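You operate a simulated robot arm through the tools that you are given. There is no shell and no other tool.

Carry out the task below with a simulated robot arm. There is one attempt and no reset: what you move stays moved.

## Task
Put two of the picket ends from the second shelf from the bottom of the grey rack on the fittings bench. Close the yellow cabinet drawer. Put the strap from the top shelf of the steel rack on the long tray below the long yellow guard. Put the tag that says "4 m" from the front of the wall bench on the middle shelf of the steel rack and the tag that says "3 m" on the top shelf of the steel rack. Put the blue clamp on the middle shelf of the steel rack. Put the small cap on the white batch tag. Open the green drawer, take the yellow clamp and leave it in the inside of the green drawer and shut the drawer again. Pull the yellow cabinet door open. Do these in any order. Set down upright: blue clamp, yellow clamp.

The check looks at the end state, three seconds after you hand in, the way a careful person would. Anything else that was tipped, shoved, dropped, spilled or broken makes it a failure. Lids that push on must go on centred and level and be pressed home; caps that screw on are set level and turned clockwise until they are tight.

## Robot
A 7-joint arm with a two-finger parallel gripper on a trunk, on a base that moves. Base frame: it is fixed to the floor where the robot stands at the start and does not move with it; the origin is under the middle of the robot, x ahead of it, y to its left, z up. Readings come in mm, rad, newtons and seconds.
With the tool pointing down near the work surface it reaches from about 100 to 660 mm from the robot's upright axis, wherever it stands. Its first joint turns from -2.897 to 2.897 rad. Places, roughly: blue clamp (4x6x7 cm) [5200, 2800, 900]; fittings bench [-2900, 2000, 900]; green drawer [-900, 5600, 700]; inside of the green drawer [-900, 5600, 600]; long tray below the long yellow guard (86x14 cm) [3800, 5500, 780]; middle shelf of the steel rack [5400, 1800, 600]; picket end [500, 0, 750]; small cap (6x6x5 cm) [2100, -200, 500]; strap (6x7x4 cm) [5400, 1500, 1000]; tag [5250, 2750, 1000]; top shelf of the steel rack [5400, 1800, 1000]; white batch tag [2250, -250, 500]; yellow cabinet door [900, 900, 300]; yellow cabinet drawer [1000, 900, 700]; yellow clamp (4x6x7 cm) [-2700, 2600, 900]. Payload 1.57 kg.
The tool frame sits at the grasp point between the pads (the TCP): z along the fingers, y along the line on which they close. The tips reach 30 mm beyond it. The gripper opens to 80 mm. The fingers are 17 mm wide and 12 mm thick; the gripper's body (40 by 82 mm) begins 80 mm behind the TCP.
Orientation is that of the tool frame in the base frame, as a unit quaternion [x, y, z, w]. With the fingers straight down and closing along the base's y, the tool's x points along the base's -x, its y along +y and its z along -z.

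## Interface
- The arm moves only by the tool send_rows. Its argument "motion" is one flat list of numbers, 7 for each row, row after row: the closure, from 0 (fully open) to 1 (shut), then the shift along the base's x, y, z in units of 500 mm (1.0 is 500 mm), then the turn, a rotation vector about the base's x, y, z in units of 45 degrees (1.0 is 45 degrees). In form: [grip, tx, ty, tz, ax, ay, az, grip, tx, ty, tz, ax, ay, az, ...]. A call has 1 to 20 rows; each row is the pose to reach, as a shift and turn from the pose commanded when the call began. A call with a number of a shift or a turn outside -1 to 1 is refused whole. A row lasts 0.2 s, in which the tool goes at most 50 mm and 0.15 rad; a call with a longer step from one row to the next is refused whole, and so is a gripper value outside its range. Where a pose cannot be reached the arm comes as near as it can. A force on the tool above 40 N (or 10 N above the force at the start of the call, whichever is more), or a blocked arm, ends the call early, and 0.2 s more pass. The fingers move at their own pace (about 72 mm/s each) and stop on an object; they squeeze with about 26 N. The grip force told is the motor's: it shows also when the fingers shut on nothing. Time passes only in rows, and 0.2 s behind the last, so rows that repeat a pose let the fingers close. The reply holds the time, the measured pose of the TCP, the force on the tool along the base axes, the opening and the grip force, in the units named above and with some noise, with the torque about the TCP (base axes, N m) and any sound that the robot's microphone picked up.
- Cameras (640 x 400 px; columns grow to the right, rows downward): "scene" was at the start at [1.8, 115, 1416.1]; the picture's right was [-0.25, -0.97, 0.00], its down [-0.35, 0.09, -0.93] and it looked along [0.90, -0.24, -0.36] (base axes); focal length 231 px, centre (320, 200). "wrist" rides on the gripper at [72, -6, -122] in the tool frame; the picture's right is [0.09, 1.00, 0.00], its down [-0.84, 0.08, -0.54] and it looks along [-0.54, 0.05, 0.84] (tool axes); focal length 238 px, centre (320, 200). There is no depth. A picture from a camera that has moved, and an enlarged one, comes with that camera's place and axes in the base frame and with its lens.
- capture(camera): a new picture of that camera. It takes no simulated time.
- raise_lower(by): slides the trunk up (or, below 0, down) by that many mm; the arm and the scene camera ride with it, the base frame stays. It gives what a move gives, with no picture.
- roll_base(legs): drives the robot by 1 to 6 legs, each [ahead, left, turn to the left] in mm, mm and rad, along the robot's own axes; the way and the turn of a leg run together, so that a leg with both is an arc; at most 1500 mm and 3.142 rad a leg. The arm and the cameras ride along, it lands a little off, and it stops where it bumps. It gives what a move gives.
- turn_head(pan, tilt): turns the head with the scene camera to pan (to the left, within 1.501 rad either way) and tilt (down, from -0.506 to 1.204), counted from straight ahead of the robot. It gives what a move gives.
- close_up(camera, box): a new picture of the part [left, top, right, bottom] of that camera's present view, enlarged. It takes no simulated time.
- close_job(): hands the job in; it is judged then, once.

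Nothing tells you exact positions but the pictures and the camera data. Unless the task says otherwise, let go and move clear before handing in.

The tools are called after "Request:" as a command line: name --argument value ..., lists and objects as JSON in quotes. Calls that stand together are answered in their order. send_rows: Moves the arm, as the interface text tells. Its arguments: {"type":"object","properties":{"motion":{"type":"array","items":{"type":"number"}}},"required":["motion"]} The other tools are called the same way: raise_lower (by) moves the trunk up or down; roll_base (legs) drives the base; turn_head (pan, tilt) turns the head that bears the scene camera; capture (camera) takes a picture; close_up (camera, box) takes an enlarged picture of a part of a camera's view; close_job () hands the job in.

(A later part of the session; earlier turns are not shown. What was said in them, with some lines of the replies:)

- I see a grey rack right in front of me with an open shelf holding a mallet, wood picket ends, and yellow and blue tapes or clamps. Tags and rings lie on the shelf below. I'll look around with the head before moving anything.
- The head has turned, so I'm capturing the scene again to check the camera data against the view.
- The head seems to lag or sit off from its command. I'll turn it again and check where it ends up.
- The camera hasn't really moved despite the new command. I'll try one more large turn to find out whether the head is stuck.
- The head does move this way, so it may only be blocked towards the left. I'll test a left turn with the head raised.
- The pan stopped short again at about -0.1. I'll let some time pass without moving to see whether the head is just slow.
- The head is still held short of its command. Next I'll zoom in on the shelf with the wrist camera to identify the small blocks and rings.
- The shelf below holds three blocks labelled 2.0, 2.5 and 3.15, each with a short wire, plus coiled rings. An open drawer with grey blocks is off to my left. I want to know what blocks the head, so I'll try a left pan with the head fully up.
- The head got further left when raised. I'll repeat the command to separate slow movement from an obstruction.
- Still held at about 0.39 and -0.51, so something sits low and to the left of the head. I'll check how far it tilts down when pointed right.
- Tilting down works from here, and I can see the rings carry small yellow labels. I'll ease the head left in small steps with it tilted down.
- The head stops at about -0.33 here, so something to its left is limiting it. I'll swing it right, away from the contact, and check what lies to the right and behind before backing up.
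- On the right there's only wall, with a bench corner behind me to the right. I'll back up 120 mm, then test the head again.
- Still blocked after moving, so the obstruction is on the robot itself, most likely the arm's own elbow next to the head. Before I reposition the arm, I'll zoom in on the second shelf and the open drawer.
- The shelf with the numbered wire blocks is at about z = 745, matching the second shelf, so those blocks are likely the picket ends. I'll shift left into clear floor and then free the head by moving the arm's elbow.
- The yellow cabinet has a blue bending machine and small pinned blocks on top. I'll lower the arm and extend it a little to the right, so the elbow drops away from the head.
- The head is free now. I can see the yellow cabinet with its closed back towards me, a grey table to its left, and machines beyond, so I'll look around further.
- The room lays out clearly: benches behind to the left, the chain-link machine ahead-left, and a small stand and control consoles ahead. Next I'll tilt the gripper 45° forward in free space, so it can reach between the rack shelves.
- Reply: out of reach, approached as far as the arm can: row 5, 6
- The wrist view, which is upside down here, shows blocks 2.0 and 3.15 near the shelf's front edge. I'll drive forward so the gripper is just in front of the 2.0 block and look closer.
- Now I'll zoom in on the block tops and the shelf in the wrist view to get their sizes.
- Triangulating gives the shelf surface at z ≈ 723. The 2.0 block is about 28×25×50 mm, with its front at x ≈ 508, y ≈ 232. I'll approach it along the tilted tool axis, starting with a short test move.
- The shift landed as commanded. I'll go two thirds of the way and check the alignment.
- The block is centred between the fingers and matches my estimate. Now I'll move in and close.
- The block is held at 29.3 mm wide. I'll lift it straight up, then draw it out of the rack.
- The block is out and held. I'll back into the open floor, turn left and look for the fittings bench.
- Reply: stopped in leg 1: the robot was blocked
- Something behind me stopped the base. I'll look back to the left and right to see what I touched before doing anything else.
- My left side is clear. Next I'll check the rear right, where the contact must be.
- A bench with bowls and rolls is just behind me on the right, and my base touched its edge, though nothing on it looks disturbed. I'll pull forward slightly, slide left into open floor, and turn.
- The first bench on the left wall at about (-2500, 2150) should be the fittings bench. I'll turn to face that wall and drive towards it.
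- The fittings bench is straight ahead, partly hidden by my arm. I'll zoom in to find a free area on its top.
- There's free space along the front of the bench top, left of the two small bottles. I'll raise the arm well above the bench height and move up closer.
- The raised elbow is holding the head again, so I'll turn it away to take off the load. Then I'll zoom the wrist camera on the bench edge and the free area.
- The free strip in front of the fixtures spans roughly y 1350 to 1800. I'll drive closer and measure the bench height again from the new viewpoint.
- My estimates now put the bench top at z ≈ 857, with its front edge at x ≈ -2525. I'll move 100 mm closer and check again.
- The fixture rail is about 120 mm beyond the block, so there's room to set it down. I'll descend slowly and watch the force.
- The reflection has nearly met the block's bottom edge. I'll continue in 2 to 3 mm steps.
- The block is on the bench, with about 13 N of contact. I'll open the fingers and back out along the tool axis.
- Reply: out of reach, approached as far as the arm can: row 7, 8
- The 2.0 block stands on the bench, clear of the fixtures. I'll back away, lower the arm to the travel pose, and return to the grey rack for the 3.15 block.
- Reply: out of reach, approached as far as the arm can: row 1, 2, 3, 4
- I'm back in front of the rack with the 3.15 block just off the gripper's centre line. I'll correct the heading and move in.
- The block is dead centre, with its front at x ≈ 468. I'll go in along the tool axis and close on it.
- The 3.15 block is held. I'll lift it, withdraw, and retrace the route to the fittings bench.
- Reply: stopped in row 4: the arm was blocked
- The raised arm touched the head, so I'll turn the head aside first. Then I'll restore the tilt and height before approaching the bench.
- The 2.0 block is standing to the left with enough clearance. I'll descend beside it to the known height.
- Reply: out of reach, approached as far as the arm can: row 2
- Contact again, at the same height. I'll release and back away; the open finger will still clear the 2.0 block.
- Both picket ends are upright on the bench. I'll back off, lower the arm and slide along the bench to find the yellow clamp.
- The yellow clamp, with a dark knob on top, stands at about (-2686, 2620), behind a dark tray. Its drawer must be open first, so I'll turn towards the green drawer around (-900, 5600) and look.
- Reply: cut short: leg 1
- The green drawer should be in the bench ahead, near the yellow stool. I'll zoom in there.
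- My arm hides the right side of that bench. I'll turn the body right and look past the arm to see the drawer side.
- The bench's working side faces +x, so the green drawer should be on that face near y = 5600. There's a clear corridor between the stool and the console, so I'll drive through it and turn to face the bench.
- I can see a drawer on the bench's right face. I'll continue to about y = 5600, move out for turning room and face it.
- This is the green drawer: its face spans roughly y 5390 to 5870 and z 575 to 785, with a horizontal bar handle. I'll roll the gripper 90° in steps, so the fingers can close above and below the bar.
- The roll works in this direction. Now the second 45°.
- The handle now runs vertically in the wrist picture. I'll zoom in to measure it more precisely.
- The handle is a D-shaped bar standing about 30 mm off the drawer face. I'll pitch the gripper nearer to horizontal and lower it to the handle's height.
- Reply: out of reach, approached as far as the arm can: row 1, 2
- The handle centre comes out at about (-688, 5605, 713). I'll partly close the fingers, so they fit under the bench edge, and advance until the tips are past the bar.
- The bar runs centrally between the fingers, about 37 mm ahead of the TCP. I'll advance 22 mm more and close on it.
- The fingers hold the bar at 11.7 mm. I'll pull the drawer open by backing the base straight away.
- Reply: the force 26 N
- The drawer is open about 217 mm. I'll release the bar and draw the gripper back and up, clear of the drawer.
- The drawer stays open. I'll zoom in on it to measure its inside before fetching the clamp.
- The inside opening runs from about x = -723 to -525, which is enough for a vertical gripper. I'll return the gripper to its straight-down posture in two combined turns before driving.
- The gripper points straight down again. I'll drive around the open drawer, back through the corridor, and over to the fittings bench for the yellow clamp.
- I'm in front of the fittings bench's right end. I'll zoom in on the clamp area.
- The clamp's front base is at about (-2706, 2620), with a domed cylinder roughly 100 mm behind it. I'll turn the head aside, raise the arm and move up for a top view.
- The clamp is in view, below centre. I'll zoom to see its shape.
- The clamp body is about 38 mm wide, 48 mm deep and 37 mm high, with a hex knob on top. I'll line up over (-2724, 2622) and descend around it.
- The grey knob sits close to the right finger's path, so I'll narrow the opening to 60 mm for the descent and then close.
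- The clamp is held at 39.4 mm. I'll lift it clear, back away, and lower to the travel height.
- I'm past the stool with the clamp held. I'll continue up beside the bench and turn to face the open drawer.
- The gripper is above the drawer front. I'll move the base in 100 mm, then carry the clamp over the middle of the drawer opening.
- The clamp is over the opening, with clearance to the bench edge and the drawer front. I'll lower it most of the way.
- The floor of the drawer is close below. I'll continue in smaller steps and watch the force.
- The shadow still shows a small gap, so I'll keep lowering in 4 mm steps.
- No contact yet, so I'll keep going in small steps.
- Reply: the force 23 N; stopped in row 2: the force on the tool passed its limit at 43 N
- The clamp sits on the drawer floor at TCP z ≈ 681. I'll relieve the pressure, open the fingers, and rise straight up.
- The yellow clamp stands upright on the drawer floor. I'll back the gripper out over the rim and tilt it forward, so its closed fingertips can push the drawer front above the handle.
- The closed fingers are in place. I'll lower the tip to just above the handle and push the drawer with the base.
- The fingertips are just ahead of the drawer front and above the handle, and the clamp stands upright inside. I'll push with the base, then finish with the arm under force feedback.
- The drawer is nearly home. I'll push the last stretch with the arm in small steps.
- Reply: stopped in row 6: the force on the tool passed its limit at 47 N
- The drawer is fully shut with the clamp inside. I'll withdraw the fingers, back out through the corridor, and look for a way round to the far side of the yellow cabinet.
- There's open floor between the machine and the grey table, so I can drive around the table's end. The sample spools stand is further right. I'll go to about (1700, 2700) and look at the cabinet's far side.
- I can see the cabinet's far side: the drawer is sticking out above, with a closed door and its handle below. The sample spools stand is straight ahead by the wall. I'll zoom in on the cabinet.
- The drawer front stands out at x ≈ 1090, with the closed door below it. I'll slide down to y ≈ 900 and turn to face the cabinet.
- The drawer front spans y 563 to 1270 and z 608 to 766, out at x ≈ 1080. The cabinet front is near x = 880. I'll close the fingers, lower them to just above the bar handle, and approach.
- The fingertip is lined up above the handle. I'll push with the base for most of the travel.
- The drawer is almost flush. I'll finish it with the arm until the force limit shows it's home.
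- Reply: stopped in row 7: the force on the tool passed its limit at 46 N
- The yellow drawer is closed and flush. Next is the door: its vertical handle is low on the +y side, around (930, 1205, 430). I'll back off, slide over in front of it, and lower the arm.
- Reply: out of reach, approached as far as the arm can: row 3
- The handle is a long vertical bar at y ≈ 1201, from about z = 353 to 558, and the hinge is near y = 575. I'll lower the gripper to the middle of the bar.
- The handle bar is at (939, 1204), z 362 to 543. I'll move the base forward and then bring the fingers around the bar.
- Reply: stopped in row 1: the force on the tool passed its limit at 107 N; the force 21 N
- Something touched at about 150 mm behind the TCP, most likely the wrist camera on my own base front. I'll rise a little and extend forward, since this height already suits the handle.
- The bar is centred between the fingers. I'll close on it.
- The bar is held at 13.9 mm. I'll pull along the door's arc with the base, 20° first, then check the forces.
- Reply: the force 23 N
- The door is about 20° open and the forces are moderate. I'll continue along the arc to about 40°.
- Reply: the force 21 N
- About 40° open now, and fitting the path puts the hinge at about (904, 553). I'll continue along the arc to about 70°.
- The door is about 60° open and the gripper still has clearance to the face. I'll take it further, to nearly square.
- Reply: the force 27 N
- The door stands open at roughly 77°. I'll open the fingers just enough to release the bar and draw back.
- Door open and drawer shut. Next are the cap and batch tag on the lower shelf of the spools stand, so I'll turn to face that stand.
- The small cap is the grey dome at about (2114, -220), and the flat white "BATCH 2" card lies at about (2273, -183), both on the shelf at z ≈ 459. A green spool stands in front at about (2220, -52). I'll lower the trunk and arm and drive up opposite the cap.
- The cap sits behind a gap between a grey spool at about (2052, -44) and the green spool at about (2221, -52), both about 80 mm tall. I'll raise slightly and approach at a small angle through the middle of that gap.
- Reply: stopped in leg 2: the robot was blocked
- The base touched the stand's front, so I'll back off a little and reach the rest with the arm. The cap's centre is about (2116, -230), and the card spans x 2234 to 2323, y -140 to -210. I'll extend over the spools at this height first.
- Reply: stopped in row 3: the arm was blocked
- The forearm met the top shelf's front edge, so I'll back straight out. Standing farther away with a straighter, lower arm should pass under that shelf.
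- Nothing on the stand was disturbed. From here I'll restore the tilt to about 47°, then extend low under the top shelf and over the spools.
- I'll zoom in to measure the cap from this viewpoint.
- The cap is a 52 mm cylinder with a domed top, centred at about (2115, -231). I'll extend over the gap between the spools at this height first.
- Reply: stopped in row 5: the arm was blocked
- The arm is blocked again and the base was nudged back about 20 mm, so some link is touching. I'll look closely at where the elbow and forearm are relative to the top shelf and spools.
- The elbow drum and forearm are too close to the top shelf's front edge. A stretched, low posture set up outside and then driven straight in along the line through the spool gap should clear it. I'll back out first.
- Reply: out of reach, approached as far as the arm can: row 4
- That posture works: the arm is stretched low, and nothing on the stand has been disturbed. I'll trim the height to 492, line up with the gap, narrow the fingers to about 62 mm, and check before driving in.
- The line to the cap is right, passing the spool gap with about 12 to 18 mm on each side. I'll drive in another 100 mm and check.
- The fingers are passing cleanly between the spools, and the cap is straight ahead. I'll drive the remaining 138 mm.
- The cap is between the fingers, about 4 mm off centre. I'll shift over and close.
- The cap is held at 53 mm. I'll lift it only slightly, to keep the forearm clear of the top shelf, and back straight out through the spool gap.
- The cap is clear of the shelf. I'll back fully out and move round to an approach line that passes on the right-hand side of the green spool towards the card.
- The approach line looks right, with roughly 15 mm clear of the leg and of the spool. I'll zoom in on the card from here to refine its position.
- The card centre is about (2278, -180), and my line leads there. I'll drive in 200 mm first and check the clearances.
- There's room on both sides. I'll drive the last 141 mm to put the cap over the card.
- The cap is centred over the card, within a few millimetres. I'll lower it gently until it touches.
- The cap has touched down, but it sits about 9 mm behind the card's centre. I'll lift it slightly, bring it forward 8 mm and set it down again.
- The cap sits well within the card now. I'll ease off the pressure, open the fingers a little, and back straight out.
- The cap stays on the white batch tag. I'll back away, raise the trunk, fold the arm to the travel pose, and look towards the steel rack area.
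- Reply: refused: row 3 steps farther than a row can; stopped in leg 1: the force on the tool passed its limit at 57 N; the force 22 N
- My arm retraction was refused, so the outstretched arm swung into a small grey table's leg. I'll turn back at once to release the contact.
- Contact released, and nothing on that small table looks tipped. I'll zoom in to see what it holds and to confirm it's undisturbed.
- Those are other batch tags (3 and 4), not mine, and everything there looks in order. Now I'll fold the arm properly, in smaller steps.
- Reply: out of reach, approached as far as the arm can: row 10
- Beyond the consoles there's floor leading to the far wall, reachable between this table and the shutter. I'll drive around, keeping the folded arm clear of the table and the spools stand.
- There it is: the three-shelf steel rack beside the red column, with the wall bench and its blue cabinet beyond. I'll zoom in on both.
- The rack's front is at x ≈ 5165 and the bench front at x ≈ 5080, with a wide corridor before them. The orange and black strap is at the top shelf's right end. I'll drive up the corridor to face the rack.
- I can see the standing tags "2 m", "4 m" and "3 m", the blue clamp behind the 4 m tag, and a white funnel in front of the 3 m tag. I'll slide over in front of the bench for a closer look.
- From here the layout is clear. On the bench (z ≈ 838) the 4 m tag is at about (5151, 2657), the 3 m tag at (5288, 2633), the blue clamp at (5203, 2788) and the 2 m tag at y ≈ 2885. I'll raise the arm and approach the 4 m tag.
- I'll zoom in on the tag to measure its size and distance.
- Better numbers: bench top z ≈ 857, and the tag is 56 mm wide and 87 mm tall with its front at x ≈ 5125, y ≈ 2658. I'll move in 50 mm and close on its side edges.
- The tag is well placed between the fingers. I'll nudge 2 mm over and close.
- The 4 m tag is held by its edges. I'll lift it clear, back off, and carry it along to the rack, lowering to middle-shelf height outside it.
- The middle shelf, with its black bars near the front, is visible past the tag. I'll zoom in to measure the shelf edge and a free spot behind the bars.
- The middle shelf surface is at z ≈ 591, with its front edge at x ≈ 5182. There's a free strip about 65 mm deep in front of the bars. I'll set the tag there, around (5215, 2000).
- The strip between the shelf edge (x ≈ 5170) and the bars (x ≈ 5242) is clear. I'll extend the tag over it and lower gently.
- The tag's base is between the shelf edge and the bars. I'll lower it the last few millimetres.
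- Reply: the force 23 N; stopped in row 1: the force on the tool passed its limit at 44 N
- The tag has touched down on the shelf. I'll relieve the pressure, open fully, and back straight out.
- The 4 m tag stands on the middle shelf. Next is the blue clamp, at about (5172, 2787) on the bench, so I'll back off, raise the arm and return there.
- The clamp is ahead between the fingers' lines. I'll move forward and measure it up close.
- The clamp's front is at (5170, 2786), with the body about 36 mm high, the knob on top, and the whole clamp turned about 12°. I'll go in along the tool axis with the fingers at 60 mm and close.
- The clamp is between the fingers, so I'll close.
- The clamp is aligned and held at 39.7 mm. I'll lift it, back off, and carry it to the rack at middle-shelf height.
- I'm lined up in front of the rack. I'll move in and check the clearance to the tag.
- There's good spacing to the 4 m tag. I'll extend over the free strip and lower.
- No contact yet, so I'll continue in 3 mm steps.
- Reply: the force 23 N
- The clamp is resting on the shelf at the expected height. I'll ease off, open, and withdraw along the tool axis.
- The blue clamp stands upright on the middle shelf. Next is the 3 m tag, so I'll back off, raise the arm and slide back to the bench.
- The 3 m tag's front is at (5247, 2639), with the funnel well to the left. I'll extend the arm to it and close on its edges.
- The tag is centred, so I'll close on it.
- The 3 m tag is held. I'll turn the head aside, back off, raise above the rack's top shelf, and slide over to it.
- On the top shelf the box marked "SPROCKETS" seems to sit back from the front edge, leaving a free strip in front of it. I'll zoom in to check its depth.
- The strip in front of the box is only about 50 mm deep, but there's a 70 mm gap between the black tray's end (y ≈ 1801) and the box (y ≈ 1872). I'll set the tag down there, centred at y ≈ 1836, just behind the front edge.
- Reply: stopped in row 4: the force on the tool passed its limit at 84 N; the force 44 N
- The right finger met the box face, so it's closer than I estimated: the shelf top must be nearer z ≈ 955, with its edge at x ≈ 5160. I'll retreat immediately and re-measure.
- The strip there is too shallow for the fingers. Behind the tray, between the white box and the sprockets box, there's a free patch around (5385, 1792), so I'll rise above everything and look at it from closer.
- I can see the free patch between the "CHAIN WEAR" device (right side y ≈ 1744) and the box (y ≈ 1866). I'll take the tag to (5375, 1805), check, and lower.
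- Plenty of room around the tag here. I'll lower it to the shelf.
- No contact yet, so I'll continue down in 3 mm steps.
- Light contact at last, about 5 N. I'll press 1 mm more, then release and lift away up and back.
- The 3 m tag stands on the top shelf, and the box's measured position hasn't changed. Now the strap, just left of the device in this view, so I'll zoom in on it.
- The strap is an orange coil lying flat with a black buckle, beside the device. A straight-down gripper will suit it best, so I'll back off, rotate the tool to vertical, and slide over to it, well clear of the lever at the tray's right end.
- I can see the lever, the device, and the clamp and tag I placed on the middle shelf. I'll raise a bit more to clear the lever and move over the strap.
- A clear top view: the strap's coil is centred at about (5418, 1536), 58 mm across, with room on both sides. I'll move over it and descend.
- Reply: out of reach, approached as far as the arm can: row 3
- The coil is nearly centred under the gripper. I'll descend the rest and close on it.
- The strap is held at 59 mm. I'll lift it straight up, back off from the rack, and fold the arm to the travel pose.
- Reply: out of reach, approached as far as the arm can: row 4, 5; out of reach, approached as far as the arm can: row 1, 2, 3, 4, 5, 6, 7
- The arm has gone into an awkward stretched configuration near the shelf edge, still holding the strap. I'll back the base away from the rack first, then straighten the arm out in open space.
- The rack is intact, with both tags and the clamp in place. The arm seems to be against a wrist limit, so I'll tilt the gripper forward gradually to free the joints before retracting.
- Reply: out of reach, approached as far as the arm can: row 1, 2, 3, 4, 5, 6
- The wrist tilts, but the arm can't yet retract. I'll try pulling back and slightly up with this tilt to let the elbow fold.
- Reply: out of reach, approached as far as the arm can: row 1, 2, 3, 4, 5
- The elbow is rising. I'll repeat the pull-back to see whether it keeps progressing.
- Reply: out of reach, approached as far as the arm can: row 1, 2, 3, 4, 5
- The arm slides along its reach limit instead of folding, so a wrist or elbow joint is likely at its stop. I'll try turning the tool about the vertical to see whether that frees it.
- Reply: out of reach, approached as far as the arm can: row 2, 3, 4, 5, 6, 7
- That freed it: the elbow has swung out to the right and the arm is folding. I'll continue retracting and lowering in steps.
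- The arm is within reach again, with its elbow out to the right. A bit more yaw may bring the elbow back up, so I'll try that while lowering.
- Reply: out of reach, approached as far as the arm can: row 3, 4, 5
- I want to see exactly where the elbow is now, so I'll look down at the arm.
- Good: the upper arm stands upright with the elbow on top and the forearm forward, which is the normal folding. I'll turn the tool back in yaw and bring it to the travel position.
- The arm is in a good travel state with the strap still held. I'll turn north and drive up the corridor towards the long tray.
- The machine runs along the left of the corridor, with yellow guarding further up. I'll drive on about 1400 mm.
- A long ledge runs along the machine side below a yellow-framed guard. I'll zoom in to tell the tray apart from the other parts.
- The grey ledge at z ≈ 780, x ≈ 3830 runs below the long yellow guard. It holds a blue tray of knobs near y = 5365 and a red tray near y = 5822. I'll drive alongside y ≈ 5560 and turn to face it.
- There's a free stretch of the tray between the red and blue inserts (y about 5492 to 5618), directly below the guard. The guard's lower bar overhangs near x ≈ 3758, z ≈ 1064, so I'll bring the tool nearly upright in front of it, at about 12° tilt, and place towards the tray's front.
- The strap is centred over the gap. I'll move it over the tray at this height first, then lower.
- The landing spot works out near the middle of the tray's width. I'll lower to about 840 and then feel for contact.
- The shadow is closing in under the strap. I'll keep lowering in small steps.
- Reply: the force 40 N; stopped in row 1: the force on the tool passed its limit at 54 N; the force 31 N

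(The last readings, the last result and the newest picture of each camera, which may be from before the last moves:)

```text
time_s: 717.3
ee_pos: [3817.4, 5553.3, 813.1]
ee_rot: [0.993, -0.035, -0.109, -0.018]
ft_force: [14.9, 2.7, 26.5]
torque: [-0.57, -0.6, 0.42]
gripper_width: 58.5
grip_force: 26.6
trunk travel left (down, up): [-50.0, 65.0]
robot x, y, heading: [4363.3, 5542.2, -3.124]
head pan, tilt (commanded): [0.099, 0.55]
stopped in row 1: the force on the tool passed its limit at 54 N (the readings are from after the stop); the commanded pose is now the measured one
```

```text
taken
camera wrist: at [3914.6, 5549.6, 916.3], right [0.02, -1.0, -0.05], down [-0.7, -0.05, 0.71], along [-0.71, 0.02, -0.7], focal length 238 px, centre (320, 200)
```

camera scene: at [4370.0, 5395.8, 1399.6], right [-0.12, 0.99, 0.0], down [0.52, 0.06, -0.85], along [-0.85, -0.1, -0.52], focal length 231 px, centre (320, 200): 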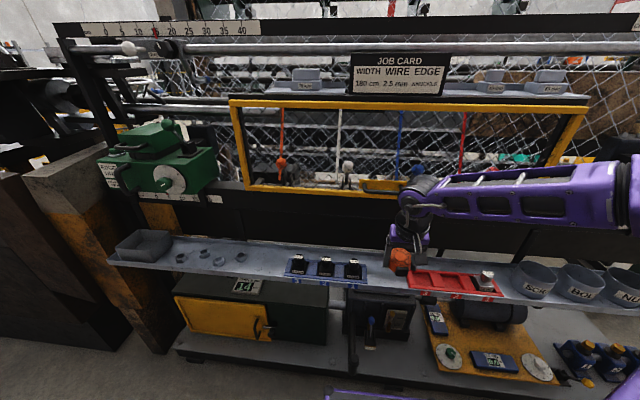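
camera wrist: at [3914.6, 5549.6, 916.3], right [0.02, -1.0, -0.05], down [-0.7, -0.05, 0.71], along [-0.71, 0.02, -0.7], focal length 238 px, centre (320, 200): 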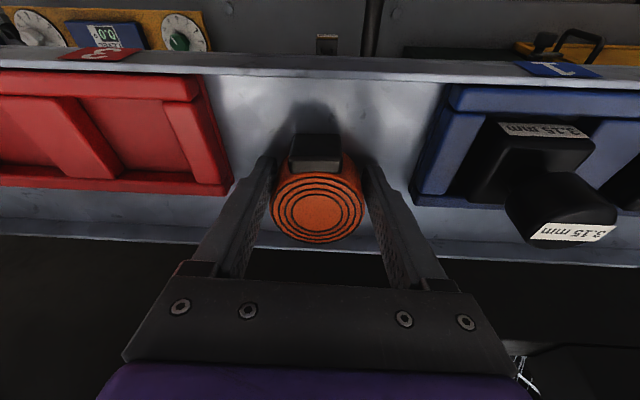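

The strap rests on the tray. I'll ease the pressure, open the fingers a little, and withdraw up and back.

Request:
send_rows --motion '[1, 0, 0, 0.008, 0, 0, 0, 0.6, 0, 0, 0.01, 0, 0, 0, 0.2, 0, 0, 0.01, 0, 0, 0, 0.14, 0, 0, 0.01, 0, 0, 0, 0.14, 0.02, 0, 0.09, 0, 0, 0, 0.14, 0.05, 0, 0.18, 0, 0, 0, 0.14, 0.12, 0, 0.25, 0, 0, 0, 0.14, 0.2, 0, 0.28, 0, 0, 0]'

Request:
capture --camera "wrist"

Request:
close_up --camera "scene" --box '[280, 180, 540, 340]'

```text
time_s: 719.1
ee_pos: [3916.4, 5555.1, 950.8]
ee_rot: [0.993, -0.036, -0.107, -0.019]
ft_force: [0.0, 0.1, -0.2]
torque: [-0.04, 0.0, 0.01]
gripper_width: 68.7
grip_force: 0.0
trunk travel left (down, up): [-50.0, 65.0]
robot x, y, heading: [4370.3, 5548.3, -3.123]
head pan, tilt (commanded): [0.099, 0.55]
```

```text
taken
camera wrist: at [4012.9, 5550.3, 1055.5], right [0.02, -1.0, -0.05], down [-0.7, -0.05, 0.71], along [-0.71, 0.02, -0.7], focal length 238 px, centre (320, 200)
```

wrist: 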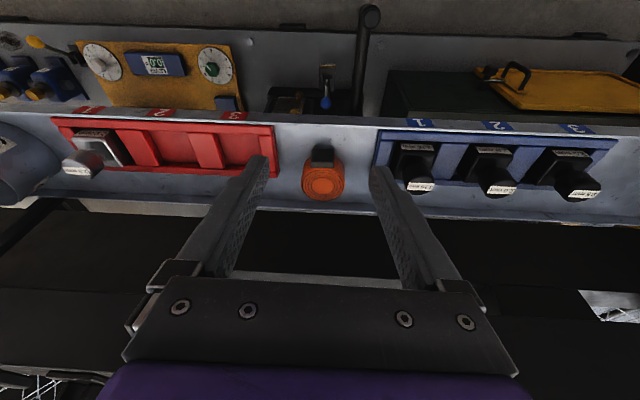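

```text
2.46 times, centred on (410, 260) of scene
camera zoom: at [4369.6, 5395.9, 1399.6], right [-0.12, 0.99, 0.0], down [0.52, 0.06, -0.85], along [-0.85, -0.1, -0.52], focal length 569 px, centre (98, 52)
```

zoom: 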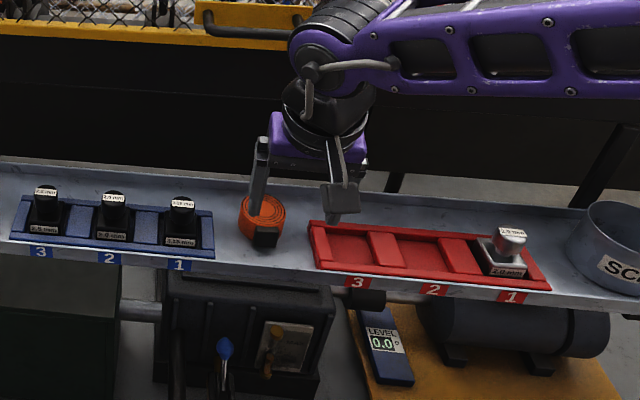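

The strap lies flat on the long tray, between the red and blue inserts. I'll back the base off a little so everything is clear, and take a last look before handing in.

Request:
roll_base --legs '[[-120, 0, 0]]'

Request:
capture --camera "scene"

Request:
capture --camera "wrist"

```text
time_s: 720.3
ee_pos: [4036.7, 5556.3, 951.4]
ee_rot: [0.993, -0.036, -0.108, -0.019]
ft_force: [-0.3, 0.1, 0.6]
torque: [-0.02, -0.01, 0.02]
gripper_width: 68.8
grip_force: 0.0
trunk travel left (down, up): [-50.0, 65.0]
robot x, y, heading: [4483.8, 5549.1, -3.123]
head pan, tilt (commanded): [0.099, 0.55]
```

```text
taken
camera scene: at [4490.3, 5398.0, 1399.6], right [-0.12, 0.99, 0.0], down [0.52, 0.06, -0.85], along [-0.85, -0.1, -0.52], focal length 231 px, centre (320, 200)
```

scene: 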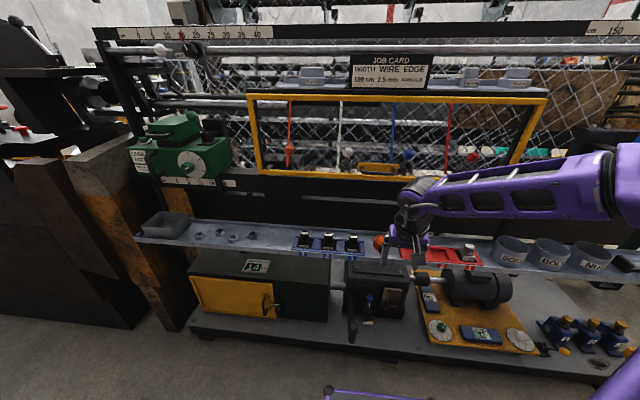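

```text
taken
camera wrist: at [4133.2, 5552.2, 1055.4], right [0.02, -1.0, -0.05], down [-0.7, -0.05, 0.71], along [-0.71, 0.02, -0.7], focal length 238 px, centre (320, 200)
```

wrist: 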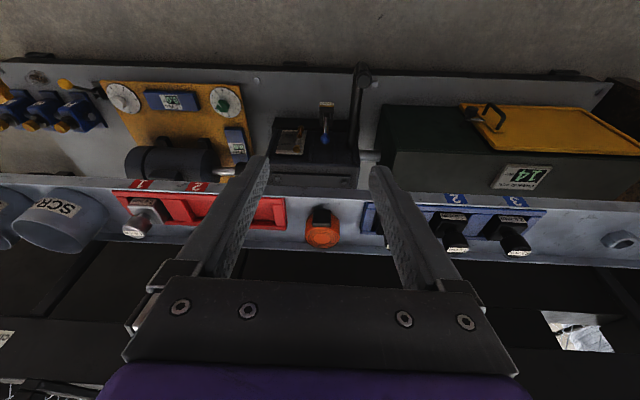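

The strap rests on the tray, the gripper is empty, and the robot is clear. Every task item has been seen in its final place, so I'm handing in.

Request:
close_job

```text
The job is handed in.
```

I've handed the job in with every item done. I saw each one in place when I finished it, but I didn't go round again for a last check. The result of the check hasn't come back.

| Item | Where it ended up |
|---|---|
| Two picket ends (marked 2.0 and 3.15) | Standing on the fittings bench. I took the small numbered blocks with wires on the second shelf to be the picket ends. |
| Yellow cabinet drawer | Pushed fully shut |
| Yellow cabinet door | Open to roughly 77° |
| Yellow clamp | Set upright in the green drawer; the drawer is shut. I last saw the clamp standing before the final push. |
| Small cap | On the white "BATCH 2" tag |
| "4 m" tag | Standing on the middle shelf of the steel rack |
| "3 m" tag | Standing on the top shelf of the steel rack |
| Blue clamp | Upright on the middle shelf of the steel rack |
| Strap | Flat on the long tray below the long yellow guard |

I bumped things several times on the way. In each case I looked afterwards and nothing had visibly tipped or moved:

- **Small table with the oil and soap bottles:** the outstretched arm swung into one of its legs, at about 57 N. This is the bump I'm least sure of, because I had no close view from before to compare.
- **"SPROCKETS" box on the steel rack:** a finger pressed against it at about 84 N. Its measured position was the same afterwards, within a couple of millimetres.
- **Sample spools stand:** the base and arm touched it several times while I was reaching for the cap.
- **Bench with the rolls, near the start:** the base backed into its edge.
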